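You operate a simulated robot arm through the tools that you are given. There is no shell and no other tool.

You are at the controls of a simulated robot arm. One attempt, no reset.

## Task
Stand the wide red cone in the lidded crate, shut the lid and lock both latches. Set down upright: what you pick out.

Only the result counts: the job must be done as asked and must still hold three seconds after the hand-in. Knocking over, shifting, dropping, spilling or breaking anything else fails it. Lids that push on must go on centred and level and be pressed home; caps that screw on are set level and turned clockwise until they are tight.

## Robot
A 6-joint arm with a two-finger gripper, fixed in place. Base frame: the origin is at the foot of the arm, x ahead of it, y to its left, z up; the work surface is at about z = 718. Readings come in mm, rad, newtons and seconds.
Its first joint turns from -2.897 to 2.897 rad. Payload 2.45 kg.
The tool frame sits at the grasp point between the pads (the TCP): z along the fingers, y along the line on which they close. The tips reach 20 mm beyond it. Largest opening 140 mm; the body of the gripper starts 168 mm behind the TCP.
Orientation is that of the tool frame in the base frame, as [roll, pitch, yaw] about the fixed x, y, z axes, in that order (R = Rz(yaw) Ry(pitch) Rx(roll)). With the fingers straight down and closing along the base's y, the tool's x points along the base's -x, its y along +y and its z along -z.

## Interface
- The arm moves only by the tool drive_tool. Its argument "series" is a list of rows, each an object of numbers (a shift or turn left out is 0, a gripper value left out holds the last): "tx", "ty", "tz": the shift along the tool's x, y, z in mm; "wx", "wy", "wz": the turn, a rotation vector about the tool's x, y, z in rad; "fingers": the opening, from 0 (shut) to 1 (fully open). In form: [{"tx": .., "ty": .., "tz": .., "wx": .., "wy": .., "wz": .., "fingers": ..}, ...]. A call has 1 to 20 rows; each row shifts and turns the commanded pose from where the row before left it, along the tool's axes as they then stand. A row lasts 0.2 s, in which the tool goes at most 50 mm and 0.15 rad; a call with a longer step from one row to the next is refused whole, and so is a gripper value outside its range. Where a pose cannot be reached the arm comes as near as it can. A force on the tool above 70 N (or 10 N above the force at the start of the call, whichever is more), or a blocked arm, ends the call early, and 0.2 s more pass. The fingers move at their own pace (about 45 mm/s each) and stop on an object; they squeeze with about 34 N. The grip force told is the motor's: it shows also when the fingers shut on nothing. Time passes only in rows, and 0.2 s behind the last, so rows that do not move let the fingers close. It gives the time, the measured TCP pose, the force on the tool (base axes), the opening and the grip force at its end, in the units of the frame above (readings bear some noise), with the torque about the TCP (base axes, N m) and any sound that the robot's microphone picked up.
- Cameras (640 x 400 px; columns grow to the right, rows downward): "scene" is fixed at [56.2, 507.1, 1542.1]; the picture's right is [-0.68, -0.73, 0.00], its down [-0.26, 0.24, -0.93] and it looks along [0.68, -0.64, -0.36] (base axes); focal length 227 px, centre (320, 200). "wrist" rides on the gripper at [78, 11, -209] in the tool frame; the picture's right is [-0.14, 0.99, 0.00], its down [-0.92, -0.13, -0.37] and it looks along [-0.36, -0.05, 0.93] (tool axes); focal length 280 px, centre (320, 200). There is no depth. A picture from a camera that has moved, and an enlarged one, comes with that camera's place and axes in the base frame and with its lens. The place of the scene camera against the robot may be out by one fixed shift of up to 18 mm in any direction.
- get_image(camera): a new picture of that camera. No time passes.
- close_up(camera, box): a new picture of the part [left, top, right, bottom] of that camera's present view, enlarged. No time passes.
- hand_in(): hands the job in; it is judged then, once.

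Places have to be worked out from the pictures, the camera data and where the tool is seen. Open the gripper and draw the arm clear of the work before you hand the job in, unless the task says otherwise.

The tools are called after ">>>" as name(argument=value, ...) on one line, values as JSON. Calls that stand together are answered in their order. drive_tool: Moves the arm, as the interface text tells. Its arguments: {"type":"object","properties":{"series":{"type":"array","items":{"type":"object","properties":{"tx":{"type":"number"},"ty":{"type":"number"},"tz":{"type":"number"},"wx":{"type":"number"},"wy":{"type":"number"},"wz":{"type":"number"},"fingers":{"type":"number"}}}}},"required":["series"]} The other tools are called the same way: get_image (camera) takes a picture; close_up (camera, box) takes an enlarged picture of a part of a camera's view; hand_in () hands the job in.

At the start:

```text
clock: 0.0
ee_pos: [565.8, 6.8, 1509.8]
tcp_rot: [-3.141, 0.001, 3.142]
force: [-0.1, 1.3, 0.3]
moment: [0.01, 0.01, 0.03]
grip_width: 139.8
finger_force: 0.0
```

scene: 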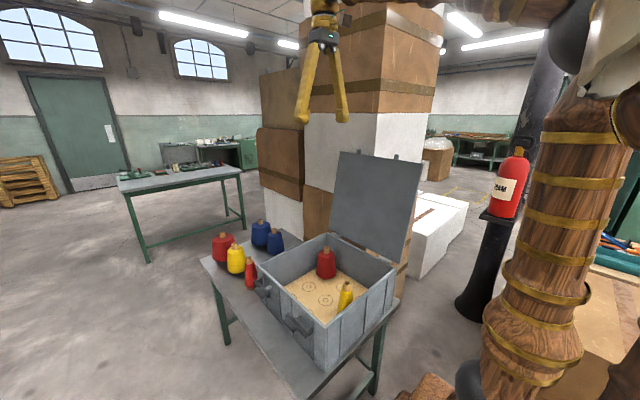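
wrist: 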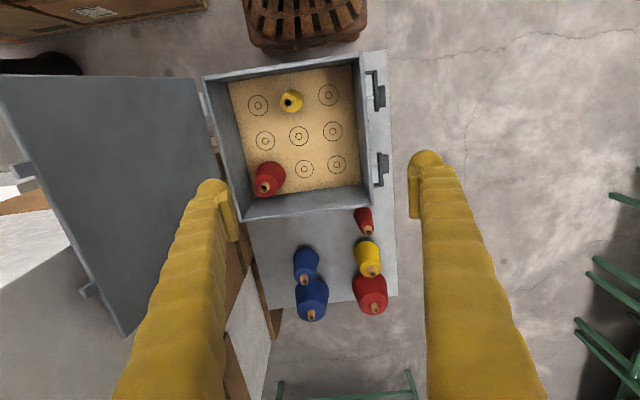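

I see an open crate that already holds one red and one yellow cone, with red, yellow and blue cones standing on the table beside it. I'll enlarge both views before moving.

>>> close_up(camera="scene", box=[190, 200, 410, 340])

>>> close_up(camera="wrist", box=[190, 40, 430, 190])

>>> close_up(camera="wrist", box=[230, 180, 430, 330])

>>> close_up(camera="scene", box=[240, 260, 340, 350])

```text
2.86 times, centred on (300, 270) of scene
camera zoom: at [56.2, 507.1, 1542.1], right [-0.68, -0.73, 0.0], down [-0.26, 0.24, -0.93], along [0.68, -0.64, -0.36], focal length 650 px, centre (377, 0)
```

zoom: 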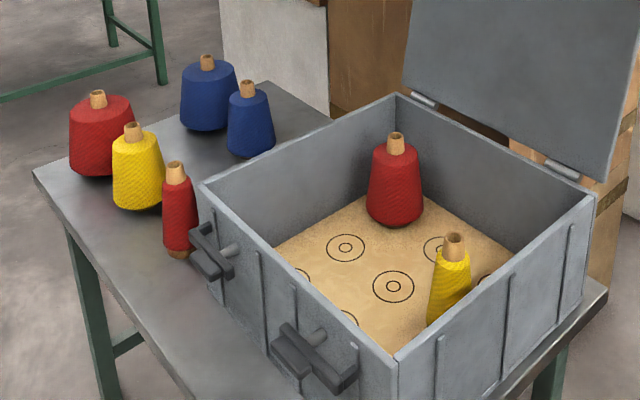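

```text
2.67 times, centred on (310, 115) of wrist
camera zoom: at [487.8, 18.1, 1717.7], right [0.14, 0.99, 0.0], down [0.92, -0.13, 0.37], along [0.37, -0.05, -0.93], focal length 748 px, centre (347, 427)
```

zoom: 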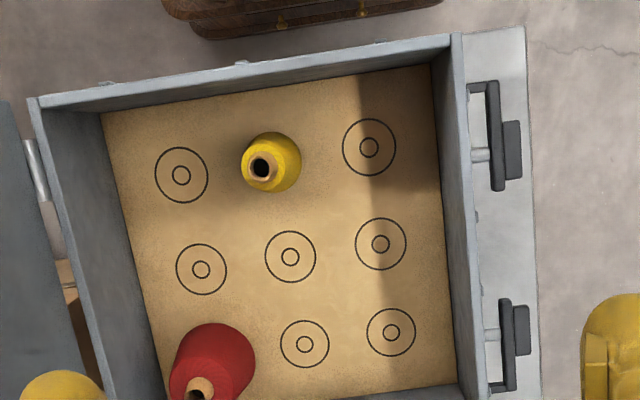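

```text
2.67 times, centred on (330, 255) of wrist
camera zoom: at [487.8, 18.1, 1717.7], right [0.14, 0.99, 0.0], down [0.92, -0.13, 0.37], along [0.37, -0.05, -0.93], focal length 748 px, centre (293, 53)
```

zoom: 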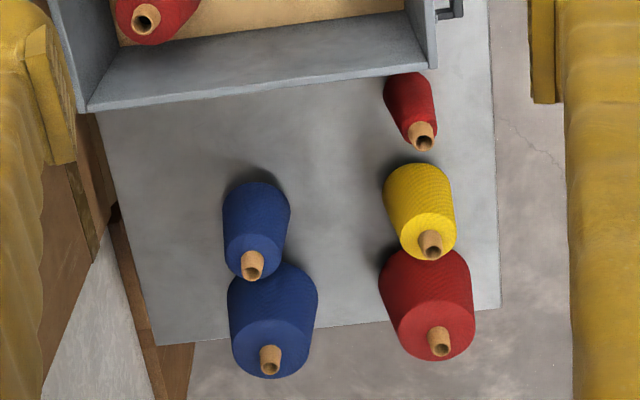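

```text
4.44 times, centred on (290, 305) of scene
camera zoom: at [56.2, 507.1, 1542.1], right [-0.68, -0.73, 0.0], down [-0.26, 0.24, -0.93], along [0.68, -0.64, -0.36], focal length 1010 px, centre (453, -267)
```

zoom: 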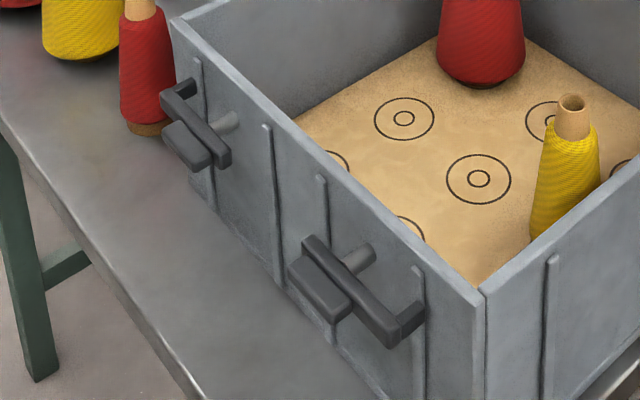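

The wide red cone (about 137 mm across) looks to be at roughly (1310, 120), beyond the tool-down reach. The crate spans about x 423–826, y -277–132, with its rim near z 923. First I'll turn the tool 180° about its axis so the wrist camera sits above a tilted approach, and check that this yaw can be reached.

>>> drive_tool(series=[{"wz": 0.15}, {"wz": 0.15}, {"wz": 0.15}, {"wz": 0.15}, {"wz": 0.15}, {"wz": 0.15}, {"wz": 0.15}, {"wz": 0.15}, {"wz": 0.15}, {"wz": 0.15}, {"wz": 0.15}, {"wz": 0.15}, {"wz": 0.15}, {"wz": 0.15}, {"wz": 0.15}, {"wz": 0.15}, {"wz": 0.15}, {"wz": 0.15}, {"wz": 0.15}, {"wz": 0.15}])

```text
clock: 4.2
ee_pos: [565.9, 6.4, 1510.3]
tcp_rot: [-3.14, -0.002, 0.14]
force: [-0.4, 0.1, -0.5]
moment: [-0.01, -0.01, 0.01]
grip_width: 140.0
finger_force: 0.1
```

The 180° yaw works. I'll finish it, move forward and somewhat down, then tilt the tool forward to see how far the arm reaches.

>>> drive_tool(series=[{"wz": 0.14}, {"tx": 42, "tz": 20}, {"tx": 42, "tz": 20}, {"tx": 42, "tz": 20}, {"tx": 42, "tz": 20}, {"tx": 42, "tz": 20}, {"tx": 42, "tz": 20}, {"tx": 42, "tz": 20}, {"tx": 42, "tz": 20}, {"wy": 0.13}, {"wy": 0.13}, {"wy": 0.13}, {"wy": 0.13}, {"wy": 0.13}, {"wy": 0.13}, {}])

>>> get_image(camera="wrist")

>>> get_image(camera="scene")

```text
clock: 7.6
ee_pos: [898.5, 21.9, 1350.4]
tcp_rot: [-3.14, -0.782, 0.142]
force: [-0.4, -0.2, -0.4]
moment: [-0.01, -0.02, 0.02]
grip_width: 139.9
finger_force: 0.0
out of reach, approached as far as the arm can: row 1, 3, 4, 5, 6, 7, 8, 9
```

```text
taken
camera wrist: at [810.2, -1.9, 1552.7], right [0.05, -0.99, -0.1], down [-0.92, 0.0, -0.39], along [0.39, 0.11, -0.92], focal length 280 px, centre (320, 200)
```

wrist: 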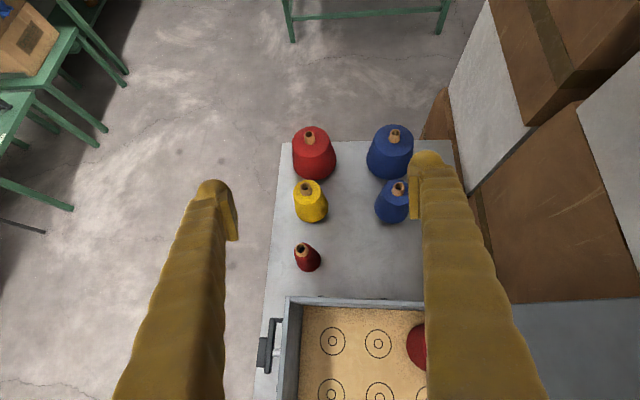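

```text
taken
```

scene: 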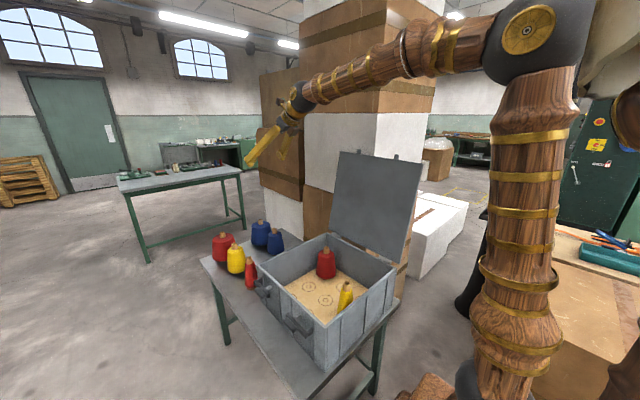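

The yaw stops about 0.14 rad short, which is fine. Next I'll reach out toward the cones at a safe height, to about (1200, 100, 1150).

>>> drive_tool(series=[{"tx": 9.9, "ty": -4.3, "tz": 45}, {"tx": 9.9, "ty": -4.3, "tz": 45}, {"tx": 9.9, "ty": -4.3, "tz": 45}, {"tx": 9.9, "ty": -4.3, "tz": 45}, {"tx": 9.9, "ty": -4.3, "tz": 45}, {"tx": 9.9, "ty": -4.3, "tz": 45}, {"tx": 9.9, "ty": -4.3, "tz": 45}, {"tx": 9.9, "ty": -4.3, "tz": 45}, {}])

>>> get_image(camera="wrist")

>>> get_image(camera="scene")

```text
clock: 9.6
ee_pos: [1201.8, 100.7, 1149.7]
tcp_rot: [-3.14, -0.783, 0.143]
force: [0.6, 0.0, -0.3]
moment: [0.0, -0.01, -0.02]
grip_width: 140.1
finger_force: 0.1
```

```text
taken
camera wrist: at [1112.6, 77.1, 1352.5], right [0.05, -0.99, -0.1], down [-0.92, 0.0, -0.39], along [0.38, 0.11, -0.92], focal length 280 px, centre (320, 200)
```

wrist: 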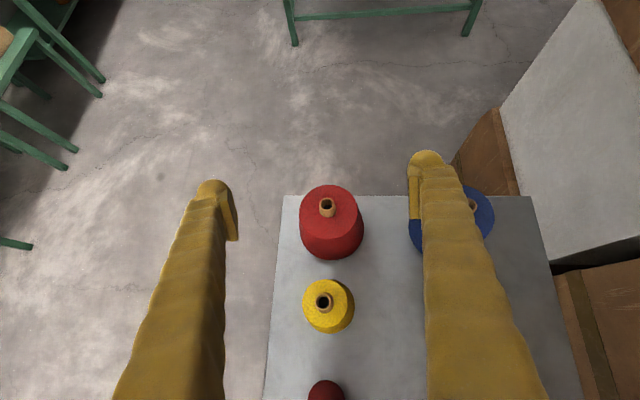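

```text
taken
```

scene: 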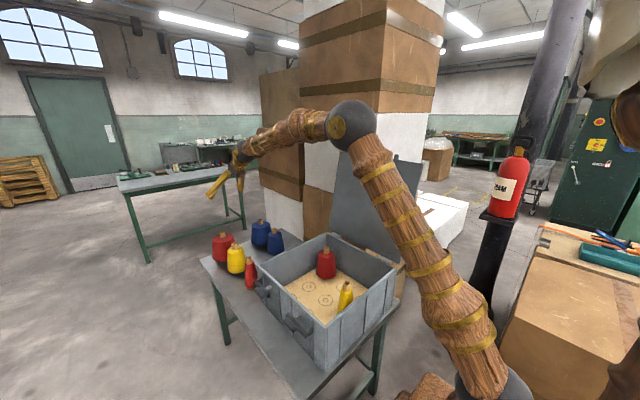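

The arm reached (1202, 101, 1150) exactly, so the cone is within tilted reach. I put its axis at about (1302, 118), with the tube top near z 890. I'll lower to z ≈ 1000 for a closer look.

>>> drive_tool(series=[{"tx": -26.5, "tz": 26.5}, {"tx": -26.5, "tz": 26.5}, {"tx": -26.5, "tz": 26.5}, {"tx": -26.5, "tz": 26.5}, {}])

>>> get_image(camera="wrist")

>>> close_up(camera="scene", box=[180, 170, 300, 290])

```text
clock: 10.8
ee_pos: [1201.0, 101.5, 999.5]
tcp_rot: [-3.14, -0.783, 0.141]
force: [0.5, 0.5, -0.5]
moment: [0.01, 0.04, 0.03]
grip_width: 139.9
finger_force: 0.1
```

```text
taken
camera wrist: at [1111.0, 76.8, 1201.1], right [0.05, -0.99, -0.1], down [-0.92, 0.0, -0.39], along [0.38, 0.11, -0.92], focal length 280 px, centre (320, 200)
```

wrist: 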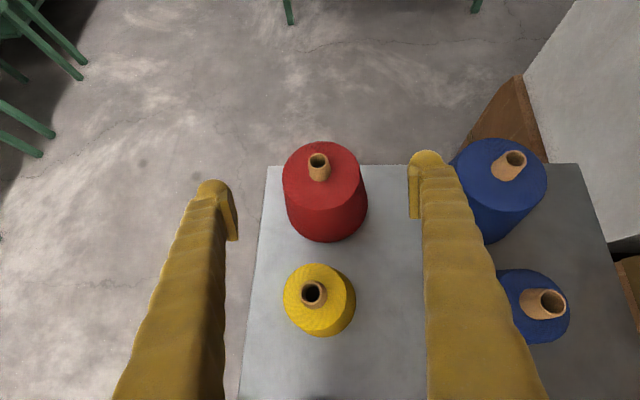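

```text
3.33 times, centred on (240, 230) of scene
camera zoom: at [56.2, 507.1, 1542.1], right [-0.68, -0.73, 0.0], down [-0.26, 0.24, -0.93], along [0.68, -0.64, -0.36], focal length 758 px, centre (587, 100)
```

zoom: 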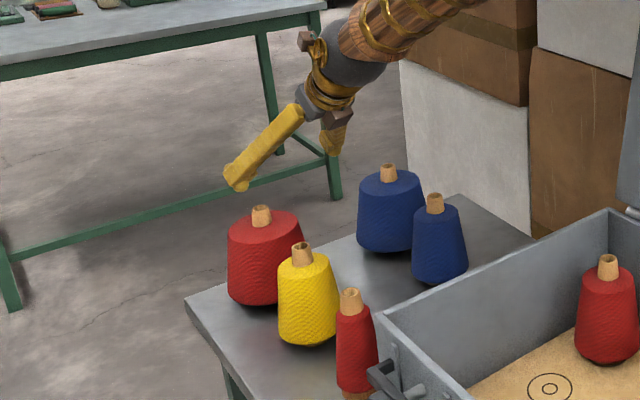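

>>> close_up(camera="wrist", box=[260, 130, 380, 250])

```text
3.33 times, centred on (320, 190) of wrist
camera zoom: at [1111.0, 76.8, 1201.1], right [0.05, -0.99, -0.1], down [-0.92, 0.0, -0.39], along [0.38, 0.11, -0.92], focal length 935 px, centre (320, 233)
```

zoom: 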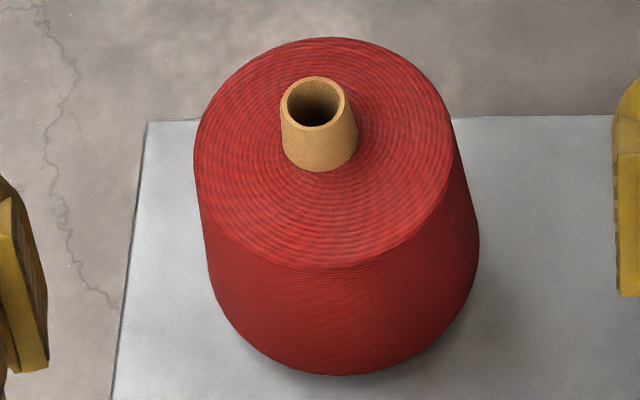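

Triangulating gives the tube axis at about (1302, 120), its top near z 884 and its foot near z 845. I'll advance along the tool axis, fingers open, to a TCP of about (1302, 120, 876) and take another look before closing.

>>> drive_tool(series=[{"tx": -14.3, "ty": -4.1}, {"tz": 40}, {"tz": 40}, {"tz": 40}, {"tz": 20}, {"tz": 20}, {}])

>>> get_image(camera="wrist")

>>> close_up(camera="scene", box=[180, 190, 280, 290])

```text
clock: 12.4
ee_pos: [1303.4, 119.9, 876.3]
tcp_rot: [-3.141, -0.782, 0.144]
force: [0.1, 0.0, -0.5]
moment: [0.02, 0.01, 0.05]
grip_width: 140.2
finger_force: 0.1
```

```text
taken
camera wrist: at [1212.9, 95.7, 1079.0], right [0.05, -0.99, -0.1], down [-0.92, 0.0, -0.39], along [0.38, 0.11, -0.92], focal length 280 px, centre (320, 200)
```

wrist: 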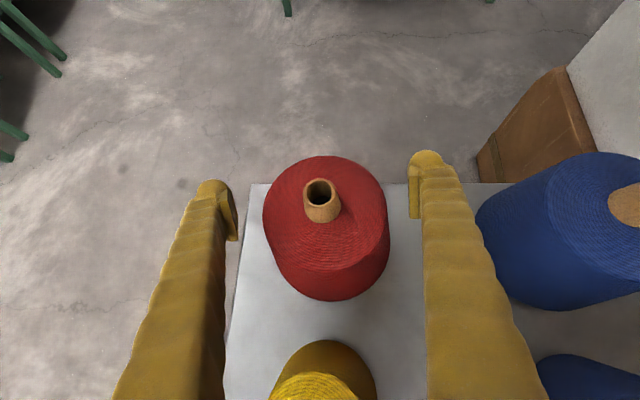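

```text
4.00 times, centred on (230, 240) of scene
camera zoom: at [56.2, 507.1, 1542.1], right [-0.68, -0.73, 0.0], down [-0.26, 0.24, -0.93], along [0.68, -0.64, -0.36], focal length 910 px, centre (680, 40)
```

zoom: 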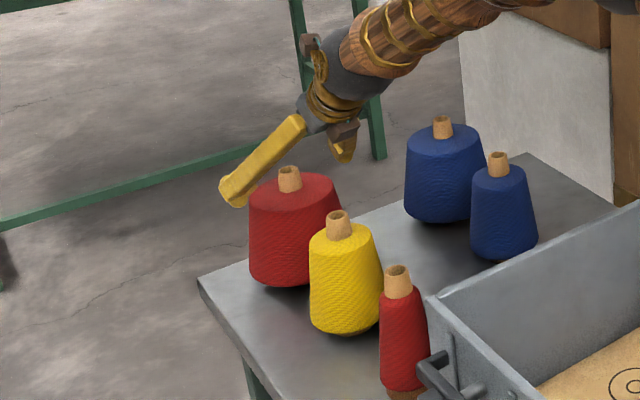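

The tube sits right at the TCP's projected pixel (320, 195), centred between the pads. I'll close the fingers.

>>> drive_tool(series=[{"fingers": 0}, {}, {}, {}, {}, {}, {}, {}, {}, {}])

>>> get_image(camera="wrist")

```text
clock: 14.6
ee_pos: [1301.6, 118.7, 877.5]
tcp_rot: [-3.139, -0.782, 0.143]
force: [-0.5, 2.5, 1.0]
moment: [0.02, 0.01, 0.0]
grip_width: 28.7
finger_force: 34.3
```

```text
taken
camera wrist: at [1212.7, 95.7, 1079.2], right [0.05, -0.99, -0.1], down [-0.92, 0.0, -0.39], along [0.38, 0.11, -0.92], focal length 280 px, centre (320, 200)
```

wrist: 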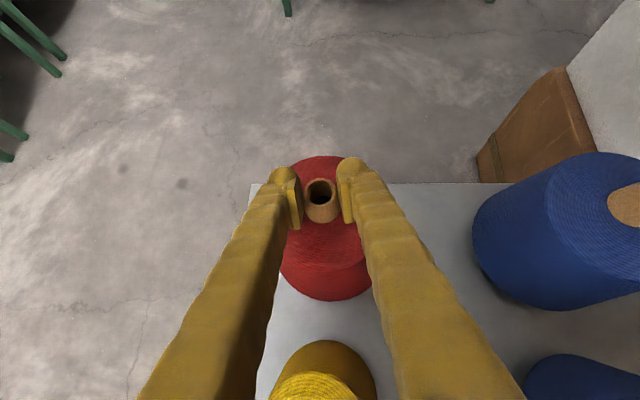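

The tube is gripped at 28.7 mm with 34 N. I'll lift straight up slowly and check it stays in the hand.

>>> drive_tool(series=[{"tx": 3.5, "tz": -3.55}, {"tx": 7, "tz": -7.1}, {"tx": 7, "tz": -7.1}, {"tx": 10.6, "tz": -10.6}, {"tx": 10.6, "tz": -10.6}, {"tx": 10.6, "tz": -10.6}, {}])

>>> get_image(camera="wrist")

>>> close_up(camera="scene", box=[180, 190, 280, 290])

```text
clock: 16.2
ee_pos: [1302.9, 118.8, 945.5]
tcp_rot: [3.14, -0.781, 0.143]
force: [-0.1, 0.0, -10.3]
moment: [-0.02, 0.04, -0.06]
grip_width: 28.6
finger_force: 33.9
```

```text
taken
camera wrist: at [1213.1, 95.7, 1148.4], right [0.05, -0.99, -0.1], down [-0.92, 0.0, -0.39], along [0.38, 0.11, -0.92], focal length 280 px, centre (320, 200)
```

wrist: 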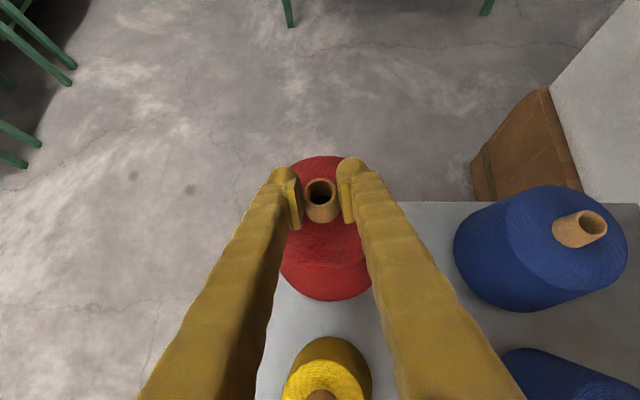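

```text
4.00 times, centred on (230, 240) of scene
camera zoom: at [56.2, 507.1, 1542.1], right [-0.68, -0.73, 0.0], down [-0.26, 0.24, -0.93], along [0.68, -0.64, -0.36], focal length 910 px, centre (680, 40)
```

zoom: 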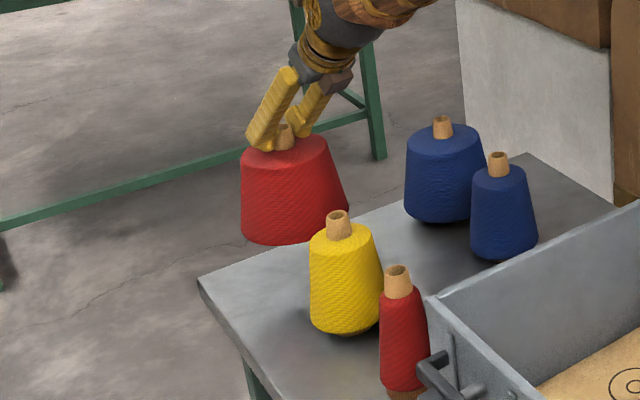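

The cone (about 1 kg) hangs upright and held. I'll raise it so its base clears the crate rim.

>>> drive_tool(series=[{"tx": 10, "tz": -10}, {"tx": 18, "tz": -18}, {"tx": 22, "tz": -22}, {"tx": 22, "tz": -22}, {"tx": 22, "tz": -22}, {"tx": 22, "tz": -22}, {"tx": 18, "tz": -18}, {"tx": 14, "tz": -14}, {"tx": 8, "tz": -8}, {}])

```text
clock: 18.4
ee_pos: [1302.0, 114.4, 1165.6]
tcp_rot: [-3.136, -0.783, 0.152]
force: [0.4, 0.5, -11.6]
moment: [-0.03, 0.04, 0.0]
grip_width: 28.7
finger_force: 34.0
out of reach, approached as far as the arm can: row 9
```

It's held at z ≈ 1165. Next I'll carry it back over the crate toward (640, -75) at constant height.

>>> drive_tool(series=[{"tx": -8, "ty": 1.6, "tz": -8}, {"tx": -16, "ty": 3.2, "tz": -16}, {"tx": -24.5, "ty": 4.8, "tz": -24.3}, {"tx": -24.5, "ty": 4.8, "tz": -24.3}, {"tx": -24.5, "ty": 4.8, "tz": -24.3}, {"tx": -24.5, "ty": 4.8, "tz": -24.3}, {"tx": -24.5, "ty": 4.8, "tz": -24.3}, {"tx": -24.5, "ty": 4.8, "tz": -24.3}, {"tx": -24.5, "ty": 4.8, "tz": -24.3}, {"tx": -24.5, "ty": 4.8, "tz": -24.3}, {"tx": -24.5, "ty": 4.8, "tz": -24.3}, {"tx": -24.5, "ty": 4.8, "tz": -24.3}, {"tx": -16, "ty": 3.2, "tz": -16}, {"tx": -8, "ty": 1.6, "tz": -8}, {}])

>>> get_image(camera="wrist")

>>> get_image(camera="scene")

```text
clock: 21.6
ee_pos: [900.2, -0.2, 1168.3]
tcp_rot: [-3.141, -0.782, 0.142]
force: [-0.5, -0.8, -12.3]
moment: [-0.04, 0.02, -0.01]
grip_width: 28.4
finger_force: 34.1
```

```text
taken
camera wrist: at [812.1, -25.0, 1369.5], right [0.05, -0.99, -0.1], down [-0.92, 0.0, -0.39], along [0.38, 0.11, -0.92], focal length 280 px, centre (320, 200)
```

wrist: 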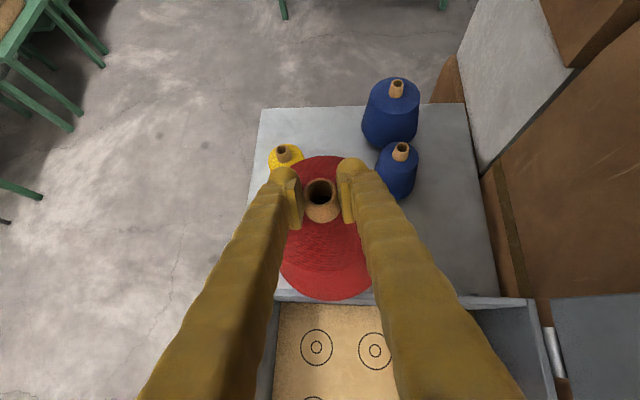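

```text
taken
```

scene: 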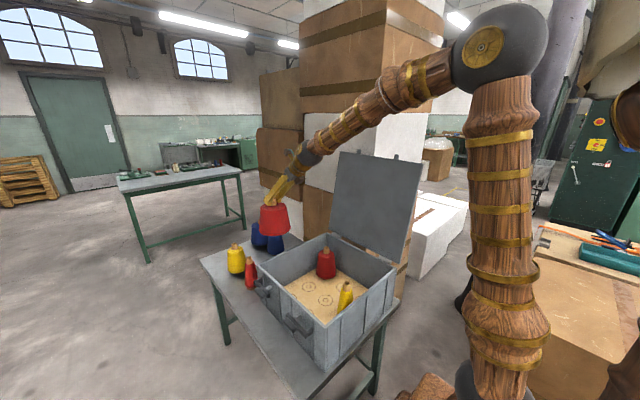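

Holding well. I'll continue to above the centre of the crate at about (642, -75).

>>> drive_tool(series=[{"tx": -10, "ty": 2, "tz": -10}, {"tx": -20, "ty": 4, "tz": -20}, {"tx": -24, "ty": 5, "tz": -24}, {"tx": -24, "ty": 5, "tz": -24}, {"tx": -24, "ty": 5, "tz": -24}, {"tx": -24, "ty": 5, "tz": -24}, {"tx": -24, "ty": 5, "tz": -24}, {"tx": -20, "ty": 4, "tz": -20}, {"tx": -12, "ty": 2, "tz": -12}, {"tx": -6.7, "ty": 0.8, "tz": -5.4}, {}])

>>> get_image(camera="wrist")

>>> get_image(camera="scene")

```text
clock: 24.2
ee_pos: [664.4, -82.6, 1090.1]
tcp_rot: [-3.082, -0.669, 0.105]
force: [-0.4, 0.6, -11.4]
moment: [-0.05, -0.1, 0.03]
grip_width: 28.2
finger_force: 34.2
stopped in row 11: the arm was blocked; the commanded pose is now the measured one
```

```text
taken
camera wrist: at [600.6, -113.3, 1300.1], right [0.03, -0.99, -0.13], down [-0.96, 0.01, -0.28], along [0.27, 0.14, -0.95], focal length 280 px, centre (320, 200)
```

wrist: 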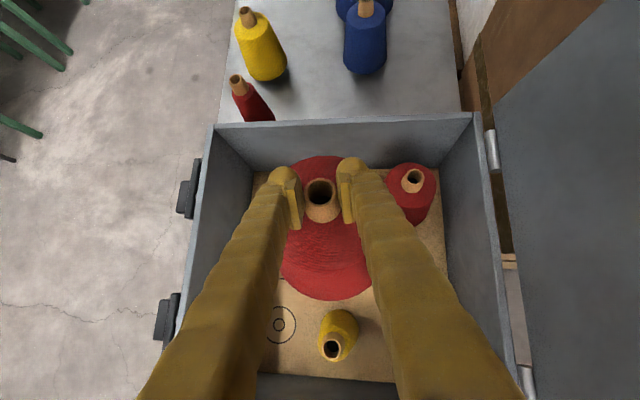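

```text
taken
```

scene: 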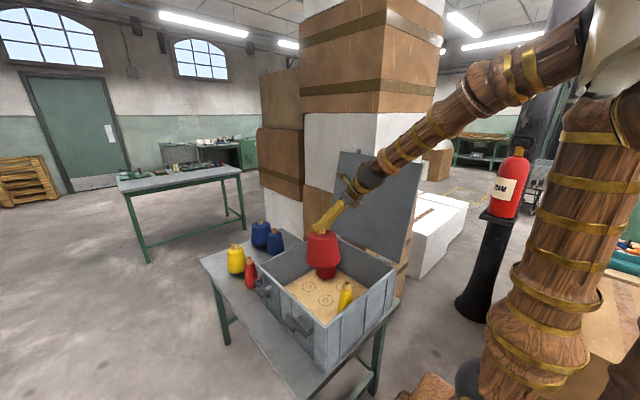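

The arm was blocked by a wrist limit: close in, a 45° forward tilt can't be held, and the hand dipped to z 1090. The cone is still held and touches nothing. I'll go up and outward, restore the attitude, and then swing the tilt sideways, where the wrist has room.

>>> drive_tool(series=[{"tx": 9, "tz": -12}, {"tx": 14, "tz": -17.5}, {"tx": 14, "tz": -17.5}, {"tx": 20.6, "ty": -6, "tz": 10}, {"tx": 20.6, "ty": -6, "tz": 10}, {"tx": 20.6, "ty": -6, "tz": 10}, {"tx": 20.6, "ty": -6, "tz": 10}, {"tx": 20.6, "ty": -6, "tz": 10}, {"tx": 20.6, "ty": -6, "tz": 10}, {"tx": 20.6, "ty": -6, "tz": 10}, {"tx": 20.6, "ty": -6, "tz": 10}, {"tx": 20.6, "ty": -6, "tz": 10}, {"tx": 20.6, "ty": -6, "tz": 10}, {}])

```text
clock: 27.2
ee_pos: [876.3, 4.1, 1208.2]
tcp_rot: [-3.082, -0.676, 0.105]
force: [0.2, 0.1, -10.6]
moment: [-0.03, -0.09, 0.0]
grip_width: 28.2
finger_force: 34.3
```

Back at (876, 4, 1208). I'll straighten roll and tilt, then rotate about the vertical to yaw ≈ 1.2.

>>> drive_tool(series=[{"wx": -0.03, "wy": 0.05}, {"wx": -0.03, "wy": 0.057}, {}, {"wx": 0.0323, "wz": -0.0325}, {"wx": 0.0646, "wz": -0.065}, {"wx": 0.0646, "wz": -0.065}, {"wx": 0.0646, "wz": -0.065}, {"wx": 0.0646, "wz": -0.065}, {"wx": 0.0646, "wz": -0.065}, {"wx": 0.0646, "wz": -0.065}, {"wx": 0.0646, "wz": -0.065}, {"wx": 0.0646, "wz": -0.065}, {"wx": 0.0646, "wz": -0.065}, {"wx": 0.0646, "wz": -0.065}, {"wx": 0.0646, "wz": -0.065}, {"wx": 0.0323, "wz": -0.0325}, {}])

>>> get_image(camera="wrist")

>>> get_image(camera="scene")

```text
clock: 30.8
ee_pos: [876.2, 3.4, 1208.9]
tcp_rot: [-3.141, -0.785, 1.202]
force: [-0.7, -1.0, -12.2]
moment: [-0.05, 0.0, 0.02]
grip_width: 28.1
finger_force: 34.3
```

```text
taken
camera wrist: at [854.3, -86.7, 1410.4], right [0.89, -0.45, -0.1], down [-0.45, -0.8, -0.39], along [0.1, 0.39, -0.92], focal length 280 px, centre (320, 200)
```

wrist: 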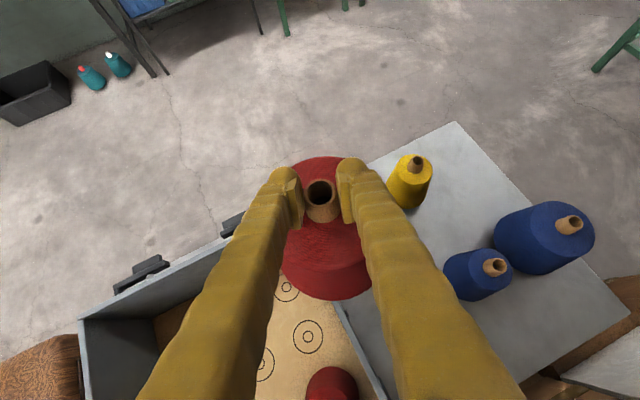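

```text
taken
```

scene: 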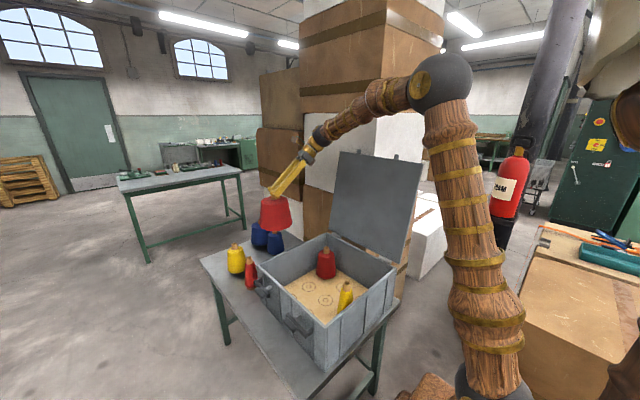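

The sideways tilt works. I'll move over the free mark near (636, 42), staying above the rim at z ≈ 1150.

>>> drive_tool(series=[{"tx": -4, "ty": -12, "tz": 0.3}, {"tx": -8, "ty": -25, "tz": 0.7}, {"tx": -9.5, "ty": -29, "tz": 0.8}, {"tx": -9.5, "ty": -29, "tz": 0.8}, {"tx": -9.5, "ty": -29, "tz": 0.8}, {"tx": -9.5, "ty": -29, "tz": 0.8}, {"tx": -9.5, "ty": -29, "tz": 0.8}, {"tx": -8, "ty": -25, "tz": 0.7}, {"tx": -6, "ty": -18, "tz": 0.5}, {"tx": -3.5, "ty": -10.9, "tz": 0.2}, {}])

>>> get_image(camera="wrist")

>>> get_image(camera="scene")

```text
clock: 33.2
ee_pos: [638.2, 41.4, 1150.6]
tcp_rot: [-3.14, -0.782, 1.203]
force: [0.0, 0.1, -11.9]
moment: [-0.05, 0.02, 0.06]
grip_width: 27.8
finger_force: 33.9
```

```text
taken
camera wrist: at [615.6, -48.8, 1351.3], right [0.89, -0.45, -0.1], down [-0.45, -0.8, -0.39], along [0.1, 0.39, -0.92], focal length 280 px, centre (320, 200)
```

wrist: 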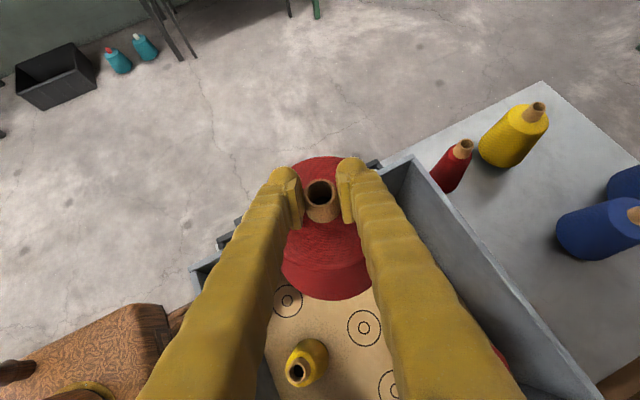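

```text
taken
```

scene: 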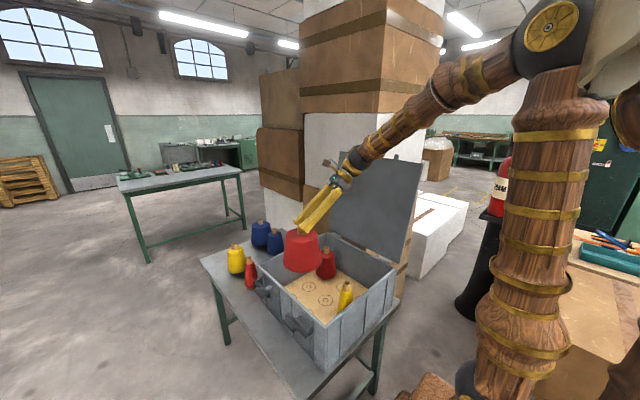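

Measured from here, the marks lie at (517, 43), (634, -75) and (752, 43), so the free one between is (635, 43). I'll line up to (635, 39) and lower to about 20 mm above the floor.

>>> drive_tool(series=[{"tx": -2.3, "ty": -1.9, "tz": -2.3}, {"tx": -12, "tz": 12}, {"tx": -18, "tz": 18.1}, {"tx": -18, "tz": 18.1}, {"tx": -18, "tz": 18.1}, {"tx": -18, "tz": 18.1}, {"tx": -18, "tz": 18.1}, {"tx": -18, "tz": 18.1}, {"tx": -18, "tz": 18.1}, {"tx": -18, "tz": 18.1}, {"tx": -12, "tz": 12}, {}])

>>> get_image(camera="wrist")

>>> close_up(camera="scene", box=[220, 170, 420, 340])

```text
clock: 35.8
ee_pos: [635.8, 38.7, 911.2]
tcp_rot: [-3.14, -0.784, 1.201]
force: [0.2, 0.2, -12.4]
moment: [-0.06, 0.01, 0.02]
grip_width: 27.9
finger_force: 33.9
```

```text
taken
camera wrist: at [613.3, -49.9, 1113.5], right [0.89, -0.45, -0.1], down [-0.45, -0.8, -0.39], along [0.1, 0.39, -0.92], focal length 280 px, centre (320, 200)
```

wrist: 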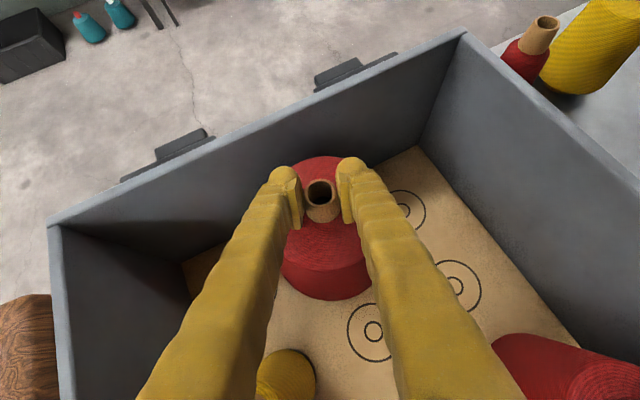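

```text
2.35 times, centred on (320, 255) of scene
camera zoom: at [56.2, 507.1, 1542.1], right [-0.68, -0.73, 0.0], down [-0.26, 0.24, -0.93], along [0.68, -0.64, -0.36], focal length 535 px, centre (320, 71)
```

zoom: 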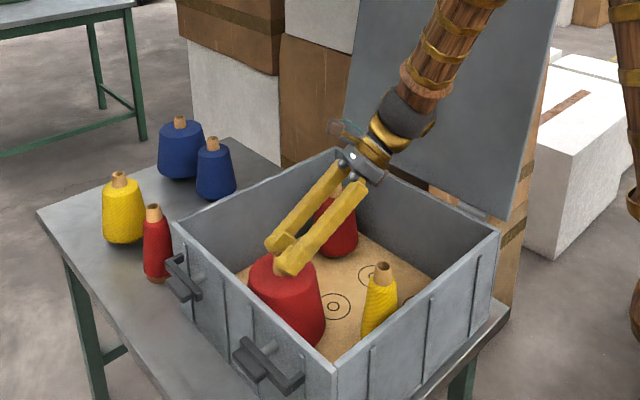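

Clear all round. I'll lower in small steps and watch the vertical force.

>>> drive_tool(series=[{"tx": -2.8, "tz": 2.8}, {"tx": -2.8, "tz": 2.8}, {"tx": -2.8, "tz": 2.8}, {}])

>>> drive_tool(series=[{"tx": -1.4, "tz": 1.4}, {"tx": -1.4, "tz": 1.4}, {}])

```text
clock: 36.8
ee_pos: [635.4, 39.8, 899.1]
tcp_rot: [-3.14, -0.785, 1.199]
force: [-0.5, -0.4, -12.8]
moment: [-0.01, -0.01, -0.01]
grip_width: 27.8
finger_force: 34.1
```

```text
clock: 37.6
ee_pos: [636.7, 40.2, 896.8]
tcp_rot: [3.141, -0.786, 1.202]
force: [-10.0, -2.2, 41.7]
moment: [0.24, 0.11, 0.01]
grip_width: 28.3
finger_force: 33.5
```

It touched the floor at TCP z ≈ 897, so the floor is near z 738. I'll ease up slightly to take off the press, then recheck.

>>> drive_tool(series=[{"tx": 1.0, "tz": -1.0}, {}])

>>> close_up(camera="scene", box=[240, 220, 370, 340])

>>> get_image(camera="wrist")

```text
clock: 38.2
ee_pos: [635.0, 39.9, 894.7]
tcp_rot: [-3.141, -0.784, 1.199]
force: [-2.5, 3.6, 8.6]
moment: [0.47, -0.03, 0.0]
grip_width: 28.4
finger_force: 34.0
```

```text
3.33 times, centred on (305, 280) of scene
camera zoom: at [56.2, 507.1, 1542.1], right [-0.68, -0.73, 0.0], down [-0.26, 0.24, -0.93], along [0.68, -0.64, -0.36], focal length 758 px, centre (370, -67)
```

zoom: 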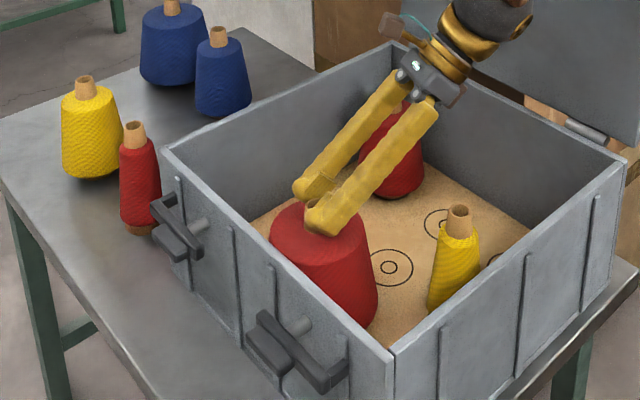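

```text
taken
camera wrist: at [612.9, -50.0, 1098.2], right [0.89, -0.45, -0.1], down [-0.45, -0.8, -0.39], along [0.1, 0.39, -0.92], focal length 280 px, centre (320, 200)
```

wrist: 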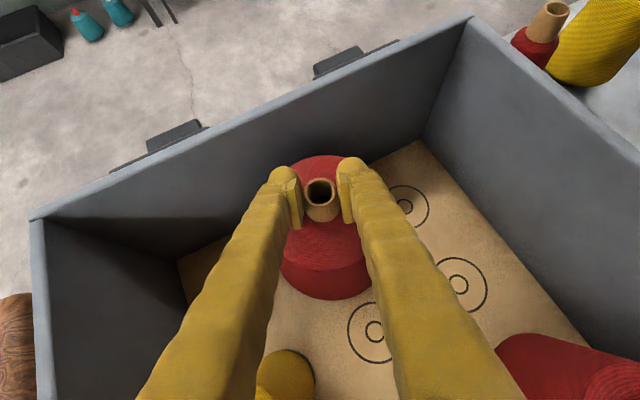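

The cone is resting on the floor under light pressure. I'll ease up a touch more and open the fingers partway.

>>> drive_tool(series=[{"tx": 0.5, "tz": -0.5}, {}, {"fingers": 0.5}, {}, {}, {}, {}, {}])

>>> get_image(camera="wrist")

>>> close_up(camera="scene", box=[240, 220, 370, 340])

```text
clock: 40.0
ee_pos: [636.4, 39.2, 896.0]
tcp_rot: [-3.141, -0.784, 1.201]
force: [-0.1, 0.0, 0.8]
moment: [-0.01, -0.01, -0.01]
grip_width: 70.2
finger_force: 0.1
```

```text
taken
camera wrist: at [613.1, -50.1, 1099.4], right [0.89, -0.45, -0.1], down [-0.45, -0.8, -0.39], along [0.1, 0.39, -0.92], focal length 280 px, centre (320, 200)
```

wrist: 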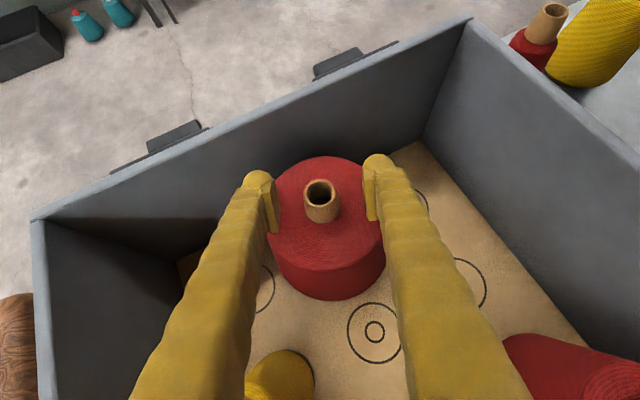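

```text
3.33 times, centred on (305, 280) of scene
camera zoom: at [56.2, 507.1, 1542.1], right [-0.68, -0.73, 0.0], down [-0.26, 0.24, -0.93], along [0.68, -0.64, -0.36], focal length 758 px, centre (370, -67)
```

zoom: 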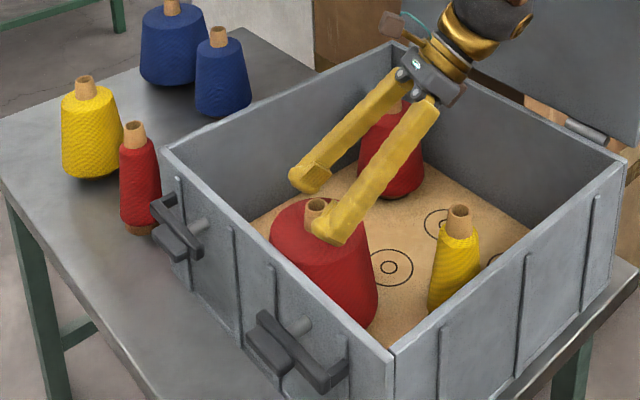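

The cone stands free and upright. I'll withdraw straight up.

>>> drive_tool(series=[{"tx": 7, "tz": -7}, {"tx": 14, "tz": -14}, {"tx": 18, "tz": -18}, {"tx": 25, "tz": -25}, {"tx": 28, "tz": -28}, {"tx": 28, "tz": -28}, {"tx": 28, "tz": -28}, {"tx": 28, "tz": -28}, {"tx": 28, "tz": -28}, {"tx": 28, "tz": -28}, {"tx": 28, "tz": -28}, {}])

>>> get_image(camera="wrist")

>>> close_up(camera="scene", box=[240, 240, 340, 350])

>>> close_up(camera="scene", box=[300, 130, 440, 270])

```text
clock: 42.6
ee_pos: [636.0, 40.1, 1266.1]
tcp_rot: [3.141, -0.784, 1.201]
force: [0.0, 0.3, -0.1]
moment: [0.0, 0.02, 0.0]
grip_width: 69.9
finger_force: 0.0
```

```text
taken
camera wrist: at [612.7, -49.1, 1467.6], right [0.89, -0.45, -0.1], down [-0.45, -0.8, -0.39], along [0.1, 0.39, -0.92], focal length 280 px, centre (320, 200)
```

wrist: 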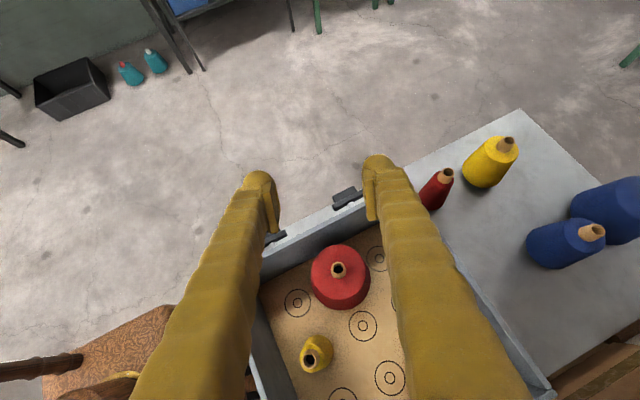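

```text
3.64 times, centred on (290, 295) of scene
camera zoom: at [56.2, 507.1, 1542.1], right [-0.68, -0.73, 0.0], down [-0.26, 0.24, -0.93], along [0.68, -0.64, -0.36], focal length 827 px, centre (429, -146)
```

zoom: 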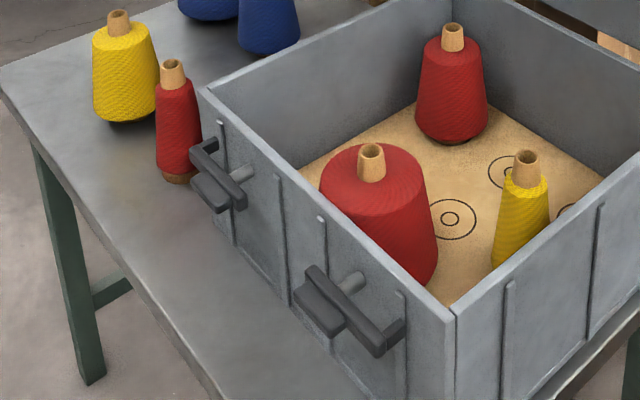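

```text
2.86 times, centred on (370, 200) of scene
camera zoom: at [56.2, 507.1, 1542.1], right [-0.68, -0.73, 0.0], down [-0.26, 0.24, -0.93], along [0.68, -0.64, -0.36], focal length 650 px, centre (177, 200)
```

zoom: 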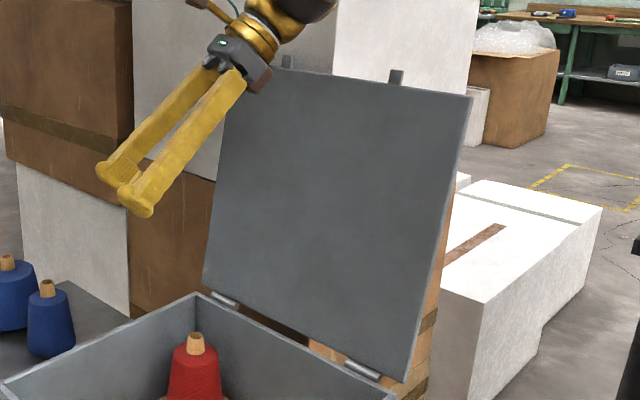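

The wide red cone stands in the crate. Next is the lid, which leans back past vertical with its free edge near y -365, z 1355. I'll turn the camera toward it to check the space behind.

>>> drive_tool(series=[{"wy": -0.12, "tx": 10}, {"wy": -0.12, "tx": 10}, {"wy": -0.12, "tx": 10}, {"wy": -0.12, "tx": 10}, {"wy": -0.12, "tx": 10}, {"wy": -0.12, "tx": 10}, {"wy": -0.12, "tz": -20}, {"wy": -0.12, "tz": -20}, {"wy": -0.12, "tz": -20}, {"wy": -0.12, "tz": -20}, {"wz": -0.12}, {"wz": -0.12}, {"wz": -0.12}, {}])

>>> get_image(camera="wrist")

>>> get_image(camera="scene")

```text
clock: 45.6
ee_pos: [658.9, 96.9, 1370.3]
tcp_rot: [-2.986, 0.389, 1.594]
force: [1.0, 1.1, 1.1]
moment: [0.0, -0.01, 0.0]
grip_width: 70.0
finger_force: 0.1
```

```text
taken
camera wrist: at [698.3, 248.3, 1530.1], right [0.98, -0.16, -0.09], down [-0.05, -0.71, 0.7], along [-0.18, -0.69, -0.7], focal length 280 px, centre (320, 200)
```

wrist: 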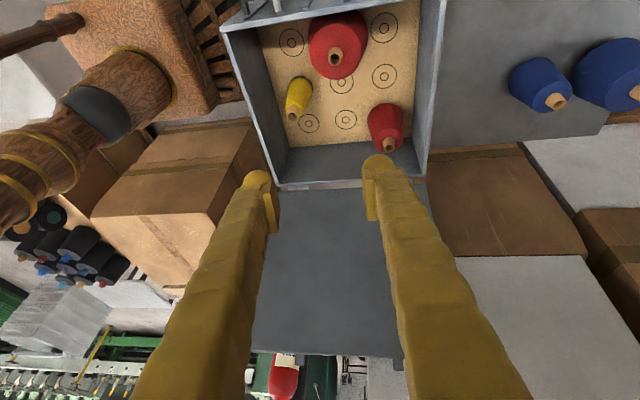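

```text
taken
```

scene: 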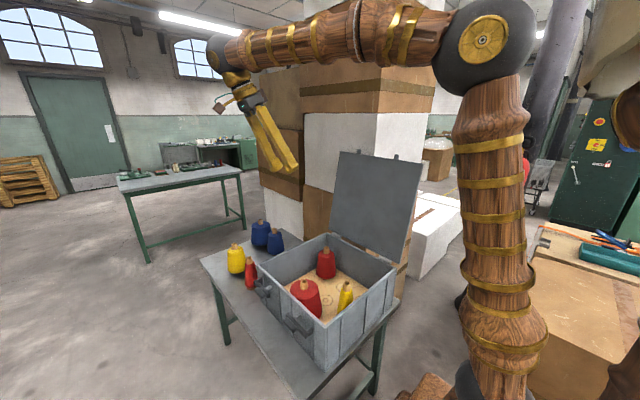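

Behind the lid's free edge the space looks open around x ≈ 600, with boxes only beyond x ≈ 830. I'll enlarge the lid edge and the latches.

>>> close_up(camera="wrist", box=[230, 300, 430, 400])

>>> close_up(camera="wrist", box=[210, 0, 450, 200])

>>> close_up(camera="scene", box=[325, 140, 425, 215])

```text
3.20 times, centred on (330, 350) of wrist
camera zoom: at [698.3, 248.3, 1530.1], right [0.98, -0.16, -0.09], down [-0.05, -0.71, 0.7], along [-0.18, -0.69, -0.7], focal length 897 px, centre (288, -280)
```

zoom: 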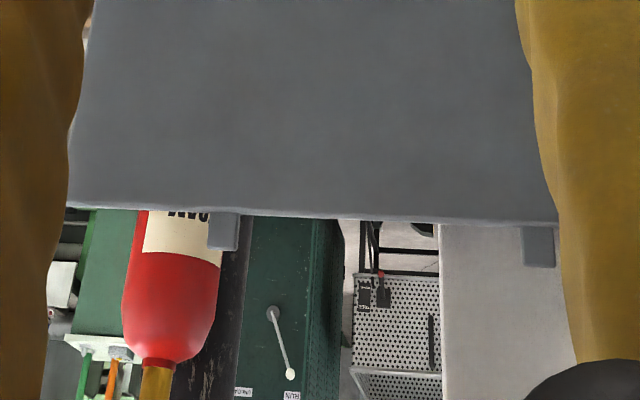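

```text
2.00 times, centred on (330, 100) of wrist
camera zoom: at [698.3, 248.3, 1530.1], right [0.98, -0.16, -0.09], down [-0.05, -0.71, 0.7], along [-0.18, -0.69, -0.7], focal length 561 px, centre (300, 400)
```

zoom: 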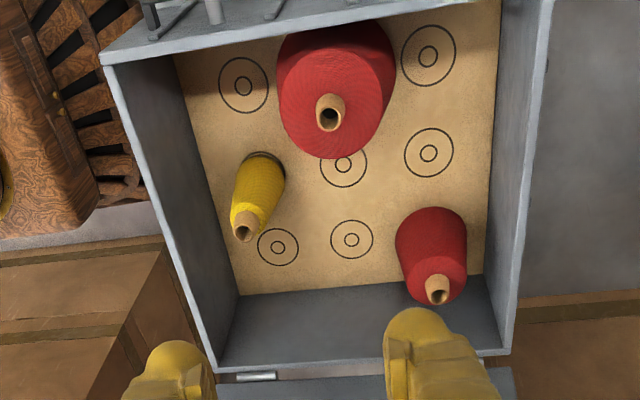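

```text
5.33 times, centred on (375, 178) of scene
camera zoom: at [56.2, 507.1, 1542.1], right [-0.68, -0.73, 0.0], down [-0.26, 0.24, -0.93], along [0.68, -0.64, -0.36], focal length 1213 px, centre (27, 320)
```

zoom: 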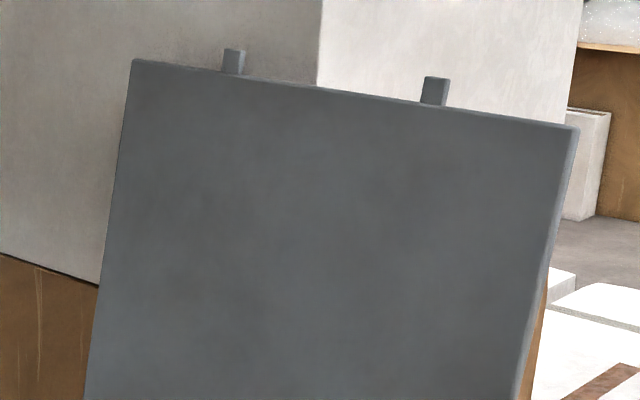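

The tabs sit at x ≈ 541 and 733, matching the latch pins, and the hinge line is near (y -300, z 925) with a lid about 434 long. I'll straddle the lid's free edge at x ≈ 637 with open fingers and carry it over in a controlled swing. First I'll bring the tool vertical at yaw π, higher up.

>>> drive_tool(series=[{"wx": -0.0778}, {"wx": -0.0778}, {"wy": 0.13}, {"wy": 0.13}, {"wy": 0.129}, {"wz": -0.1407, "tz": -12}, {"wz": -0.1407, "tz": -12}, {"wz": -0.1407, "tz": -12}, {"wz": -0.1407, "tz": -12}, {"wz": -0.1407, "tz": -12}, {"wz": -0.1407, "tz": -12}, {"wz": -0.1407, "tz": -12}, {"wz": -0.1407, "tz": -12}, {"wz": -0.1407, "tz": -12}, {"wz": -0.1407, "tz": -12}, {"wz": -0.1407, "tz": -12}, {}])

>>> get_image(camera="wrist")

```text
clock: 49.2
ee_pos: [658.6, 97.5, 1503.6]
tcp_rot: [3.14, 0.0, -3.14]
force: [0.7, -0.7, 0.5]
moment: [0.0, 0.0, -0.02]
grip_width: 69.9
finger_force: 0.0
```

```text
taken
camera wrist: at [580.0, 108.0, 1710.9], right [0.14, 0.99, 0.0], down [0.92, -0.13, 0.37], along [0.37, -0.05, -0.93], focal length 280 px, centre (320, 200)
```

wrist: 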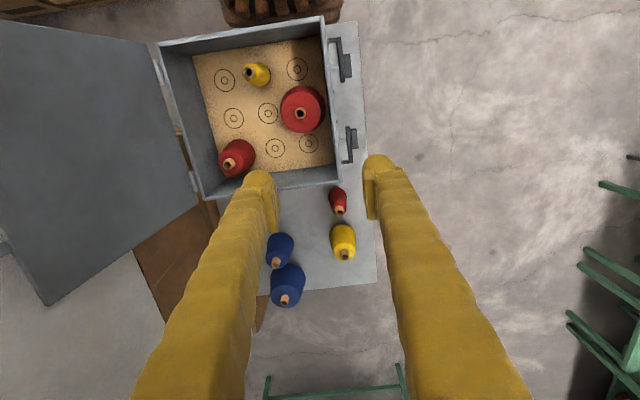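

Tool is vertical at z 1503. I'll move toward the lid edge, staying above it, and look.

>>> drive_tool(series=[{"tx": 2.7, "ty": -40}, {"tx": 2.7, "ty": -40}, {"tx": 2.7, "ty": -40}, {"tx": 2.7, "ty": -40}, {"tx": 2.7, "ty": -40}, {"tx": 2.7, "ty": -40}, {"tx": 2.7, "ty": -40}, {"tx": 2.7, "ty": -40}, {}])

>>> get_image(camera="wrist")

>>> get_image(camera="scene")

```text
clock: 51.2
ee_pos: [636.4, -222.8, 1502.8]
tcp_rot: [3.141, 0.001, 3.14]
force: [-0.6, -0.2, -0.2]
moment: [0.02, -0.02, -0.01]
grip_width: 70.2
finger_force: 0.0
```

```text
taken
camera wrist: at [558.8, -212.0, 1710.9], right [0.14, 0.99, 0.0], down [0.92, -0.13, 0.37], along [0.37, -0.05, -0.93], focal length 280 px, centre (320, 200)
```

wrist: 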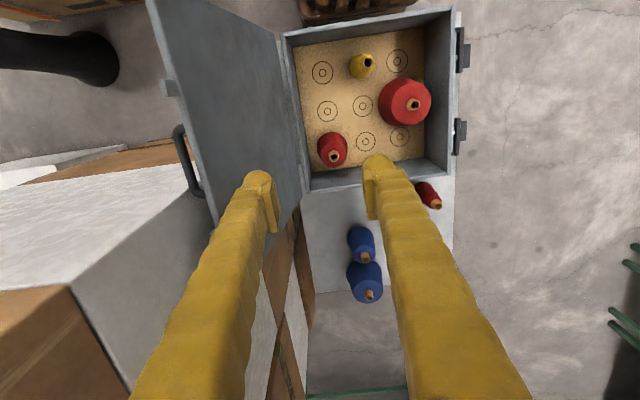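

```text
taken
```

scene: 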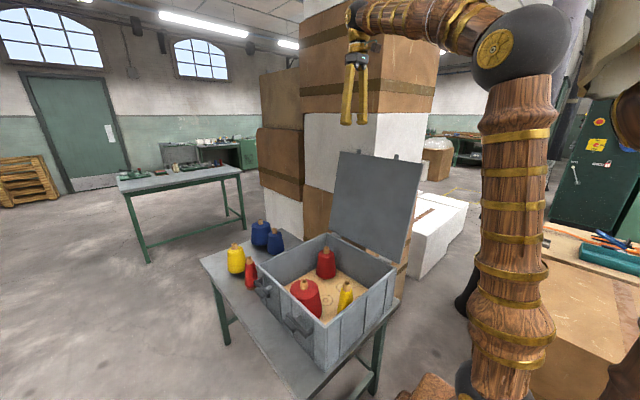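

There is a grab handle on the lid's outer face near the free edge. I'll take a closer look.

>>> close_up(camera="wrist", box=[120, 60, 320, 230])

```text
2.35 times, centred on (220, 145) of wrist
camera zoom: at [558.8, -212.0, 1710.9], right [0.14, 0.99, 0.0], down [0.92, -0.13, 0.37], along [0.37, -0.05, -0.93], focal length 660 px, centre (555, 329)
```

zoom: 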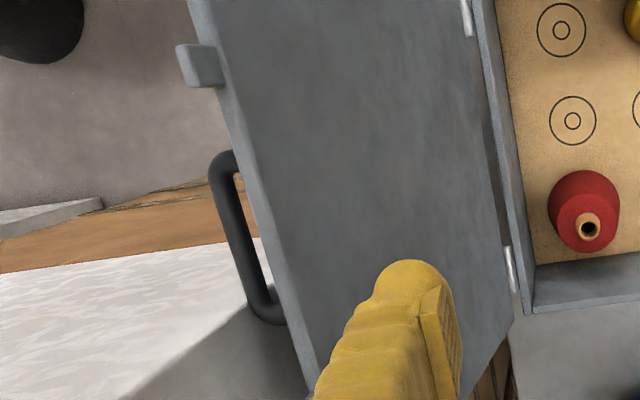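

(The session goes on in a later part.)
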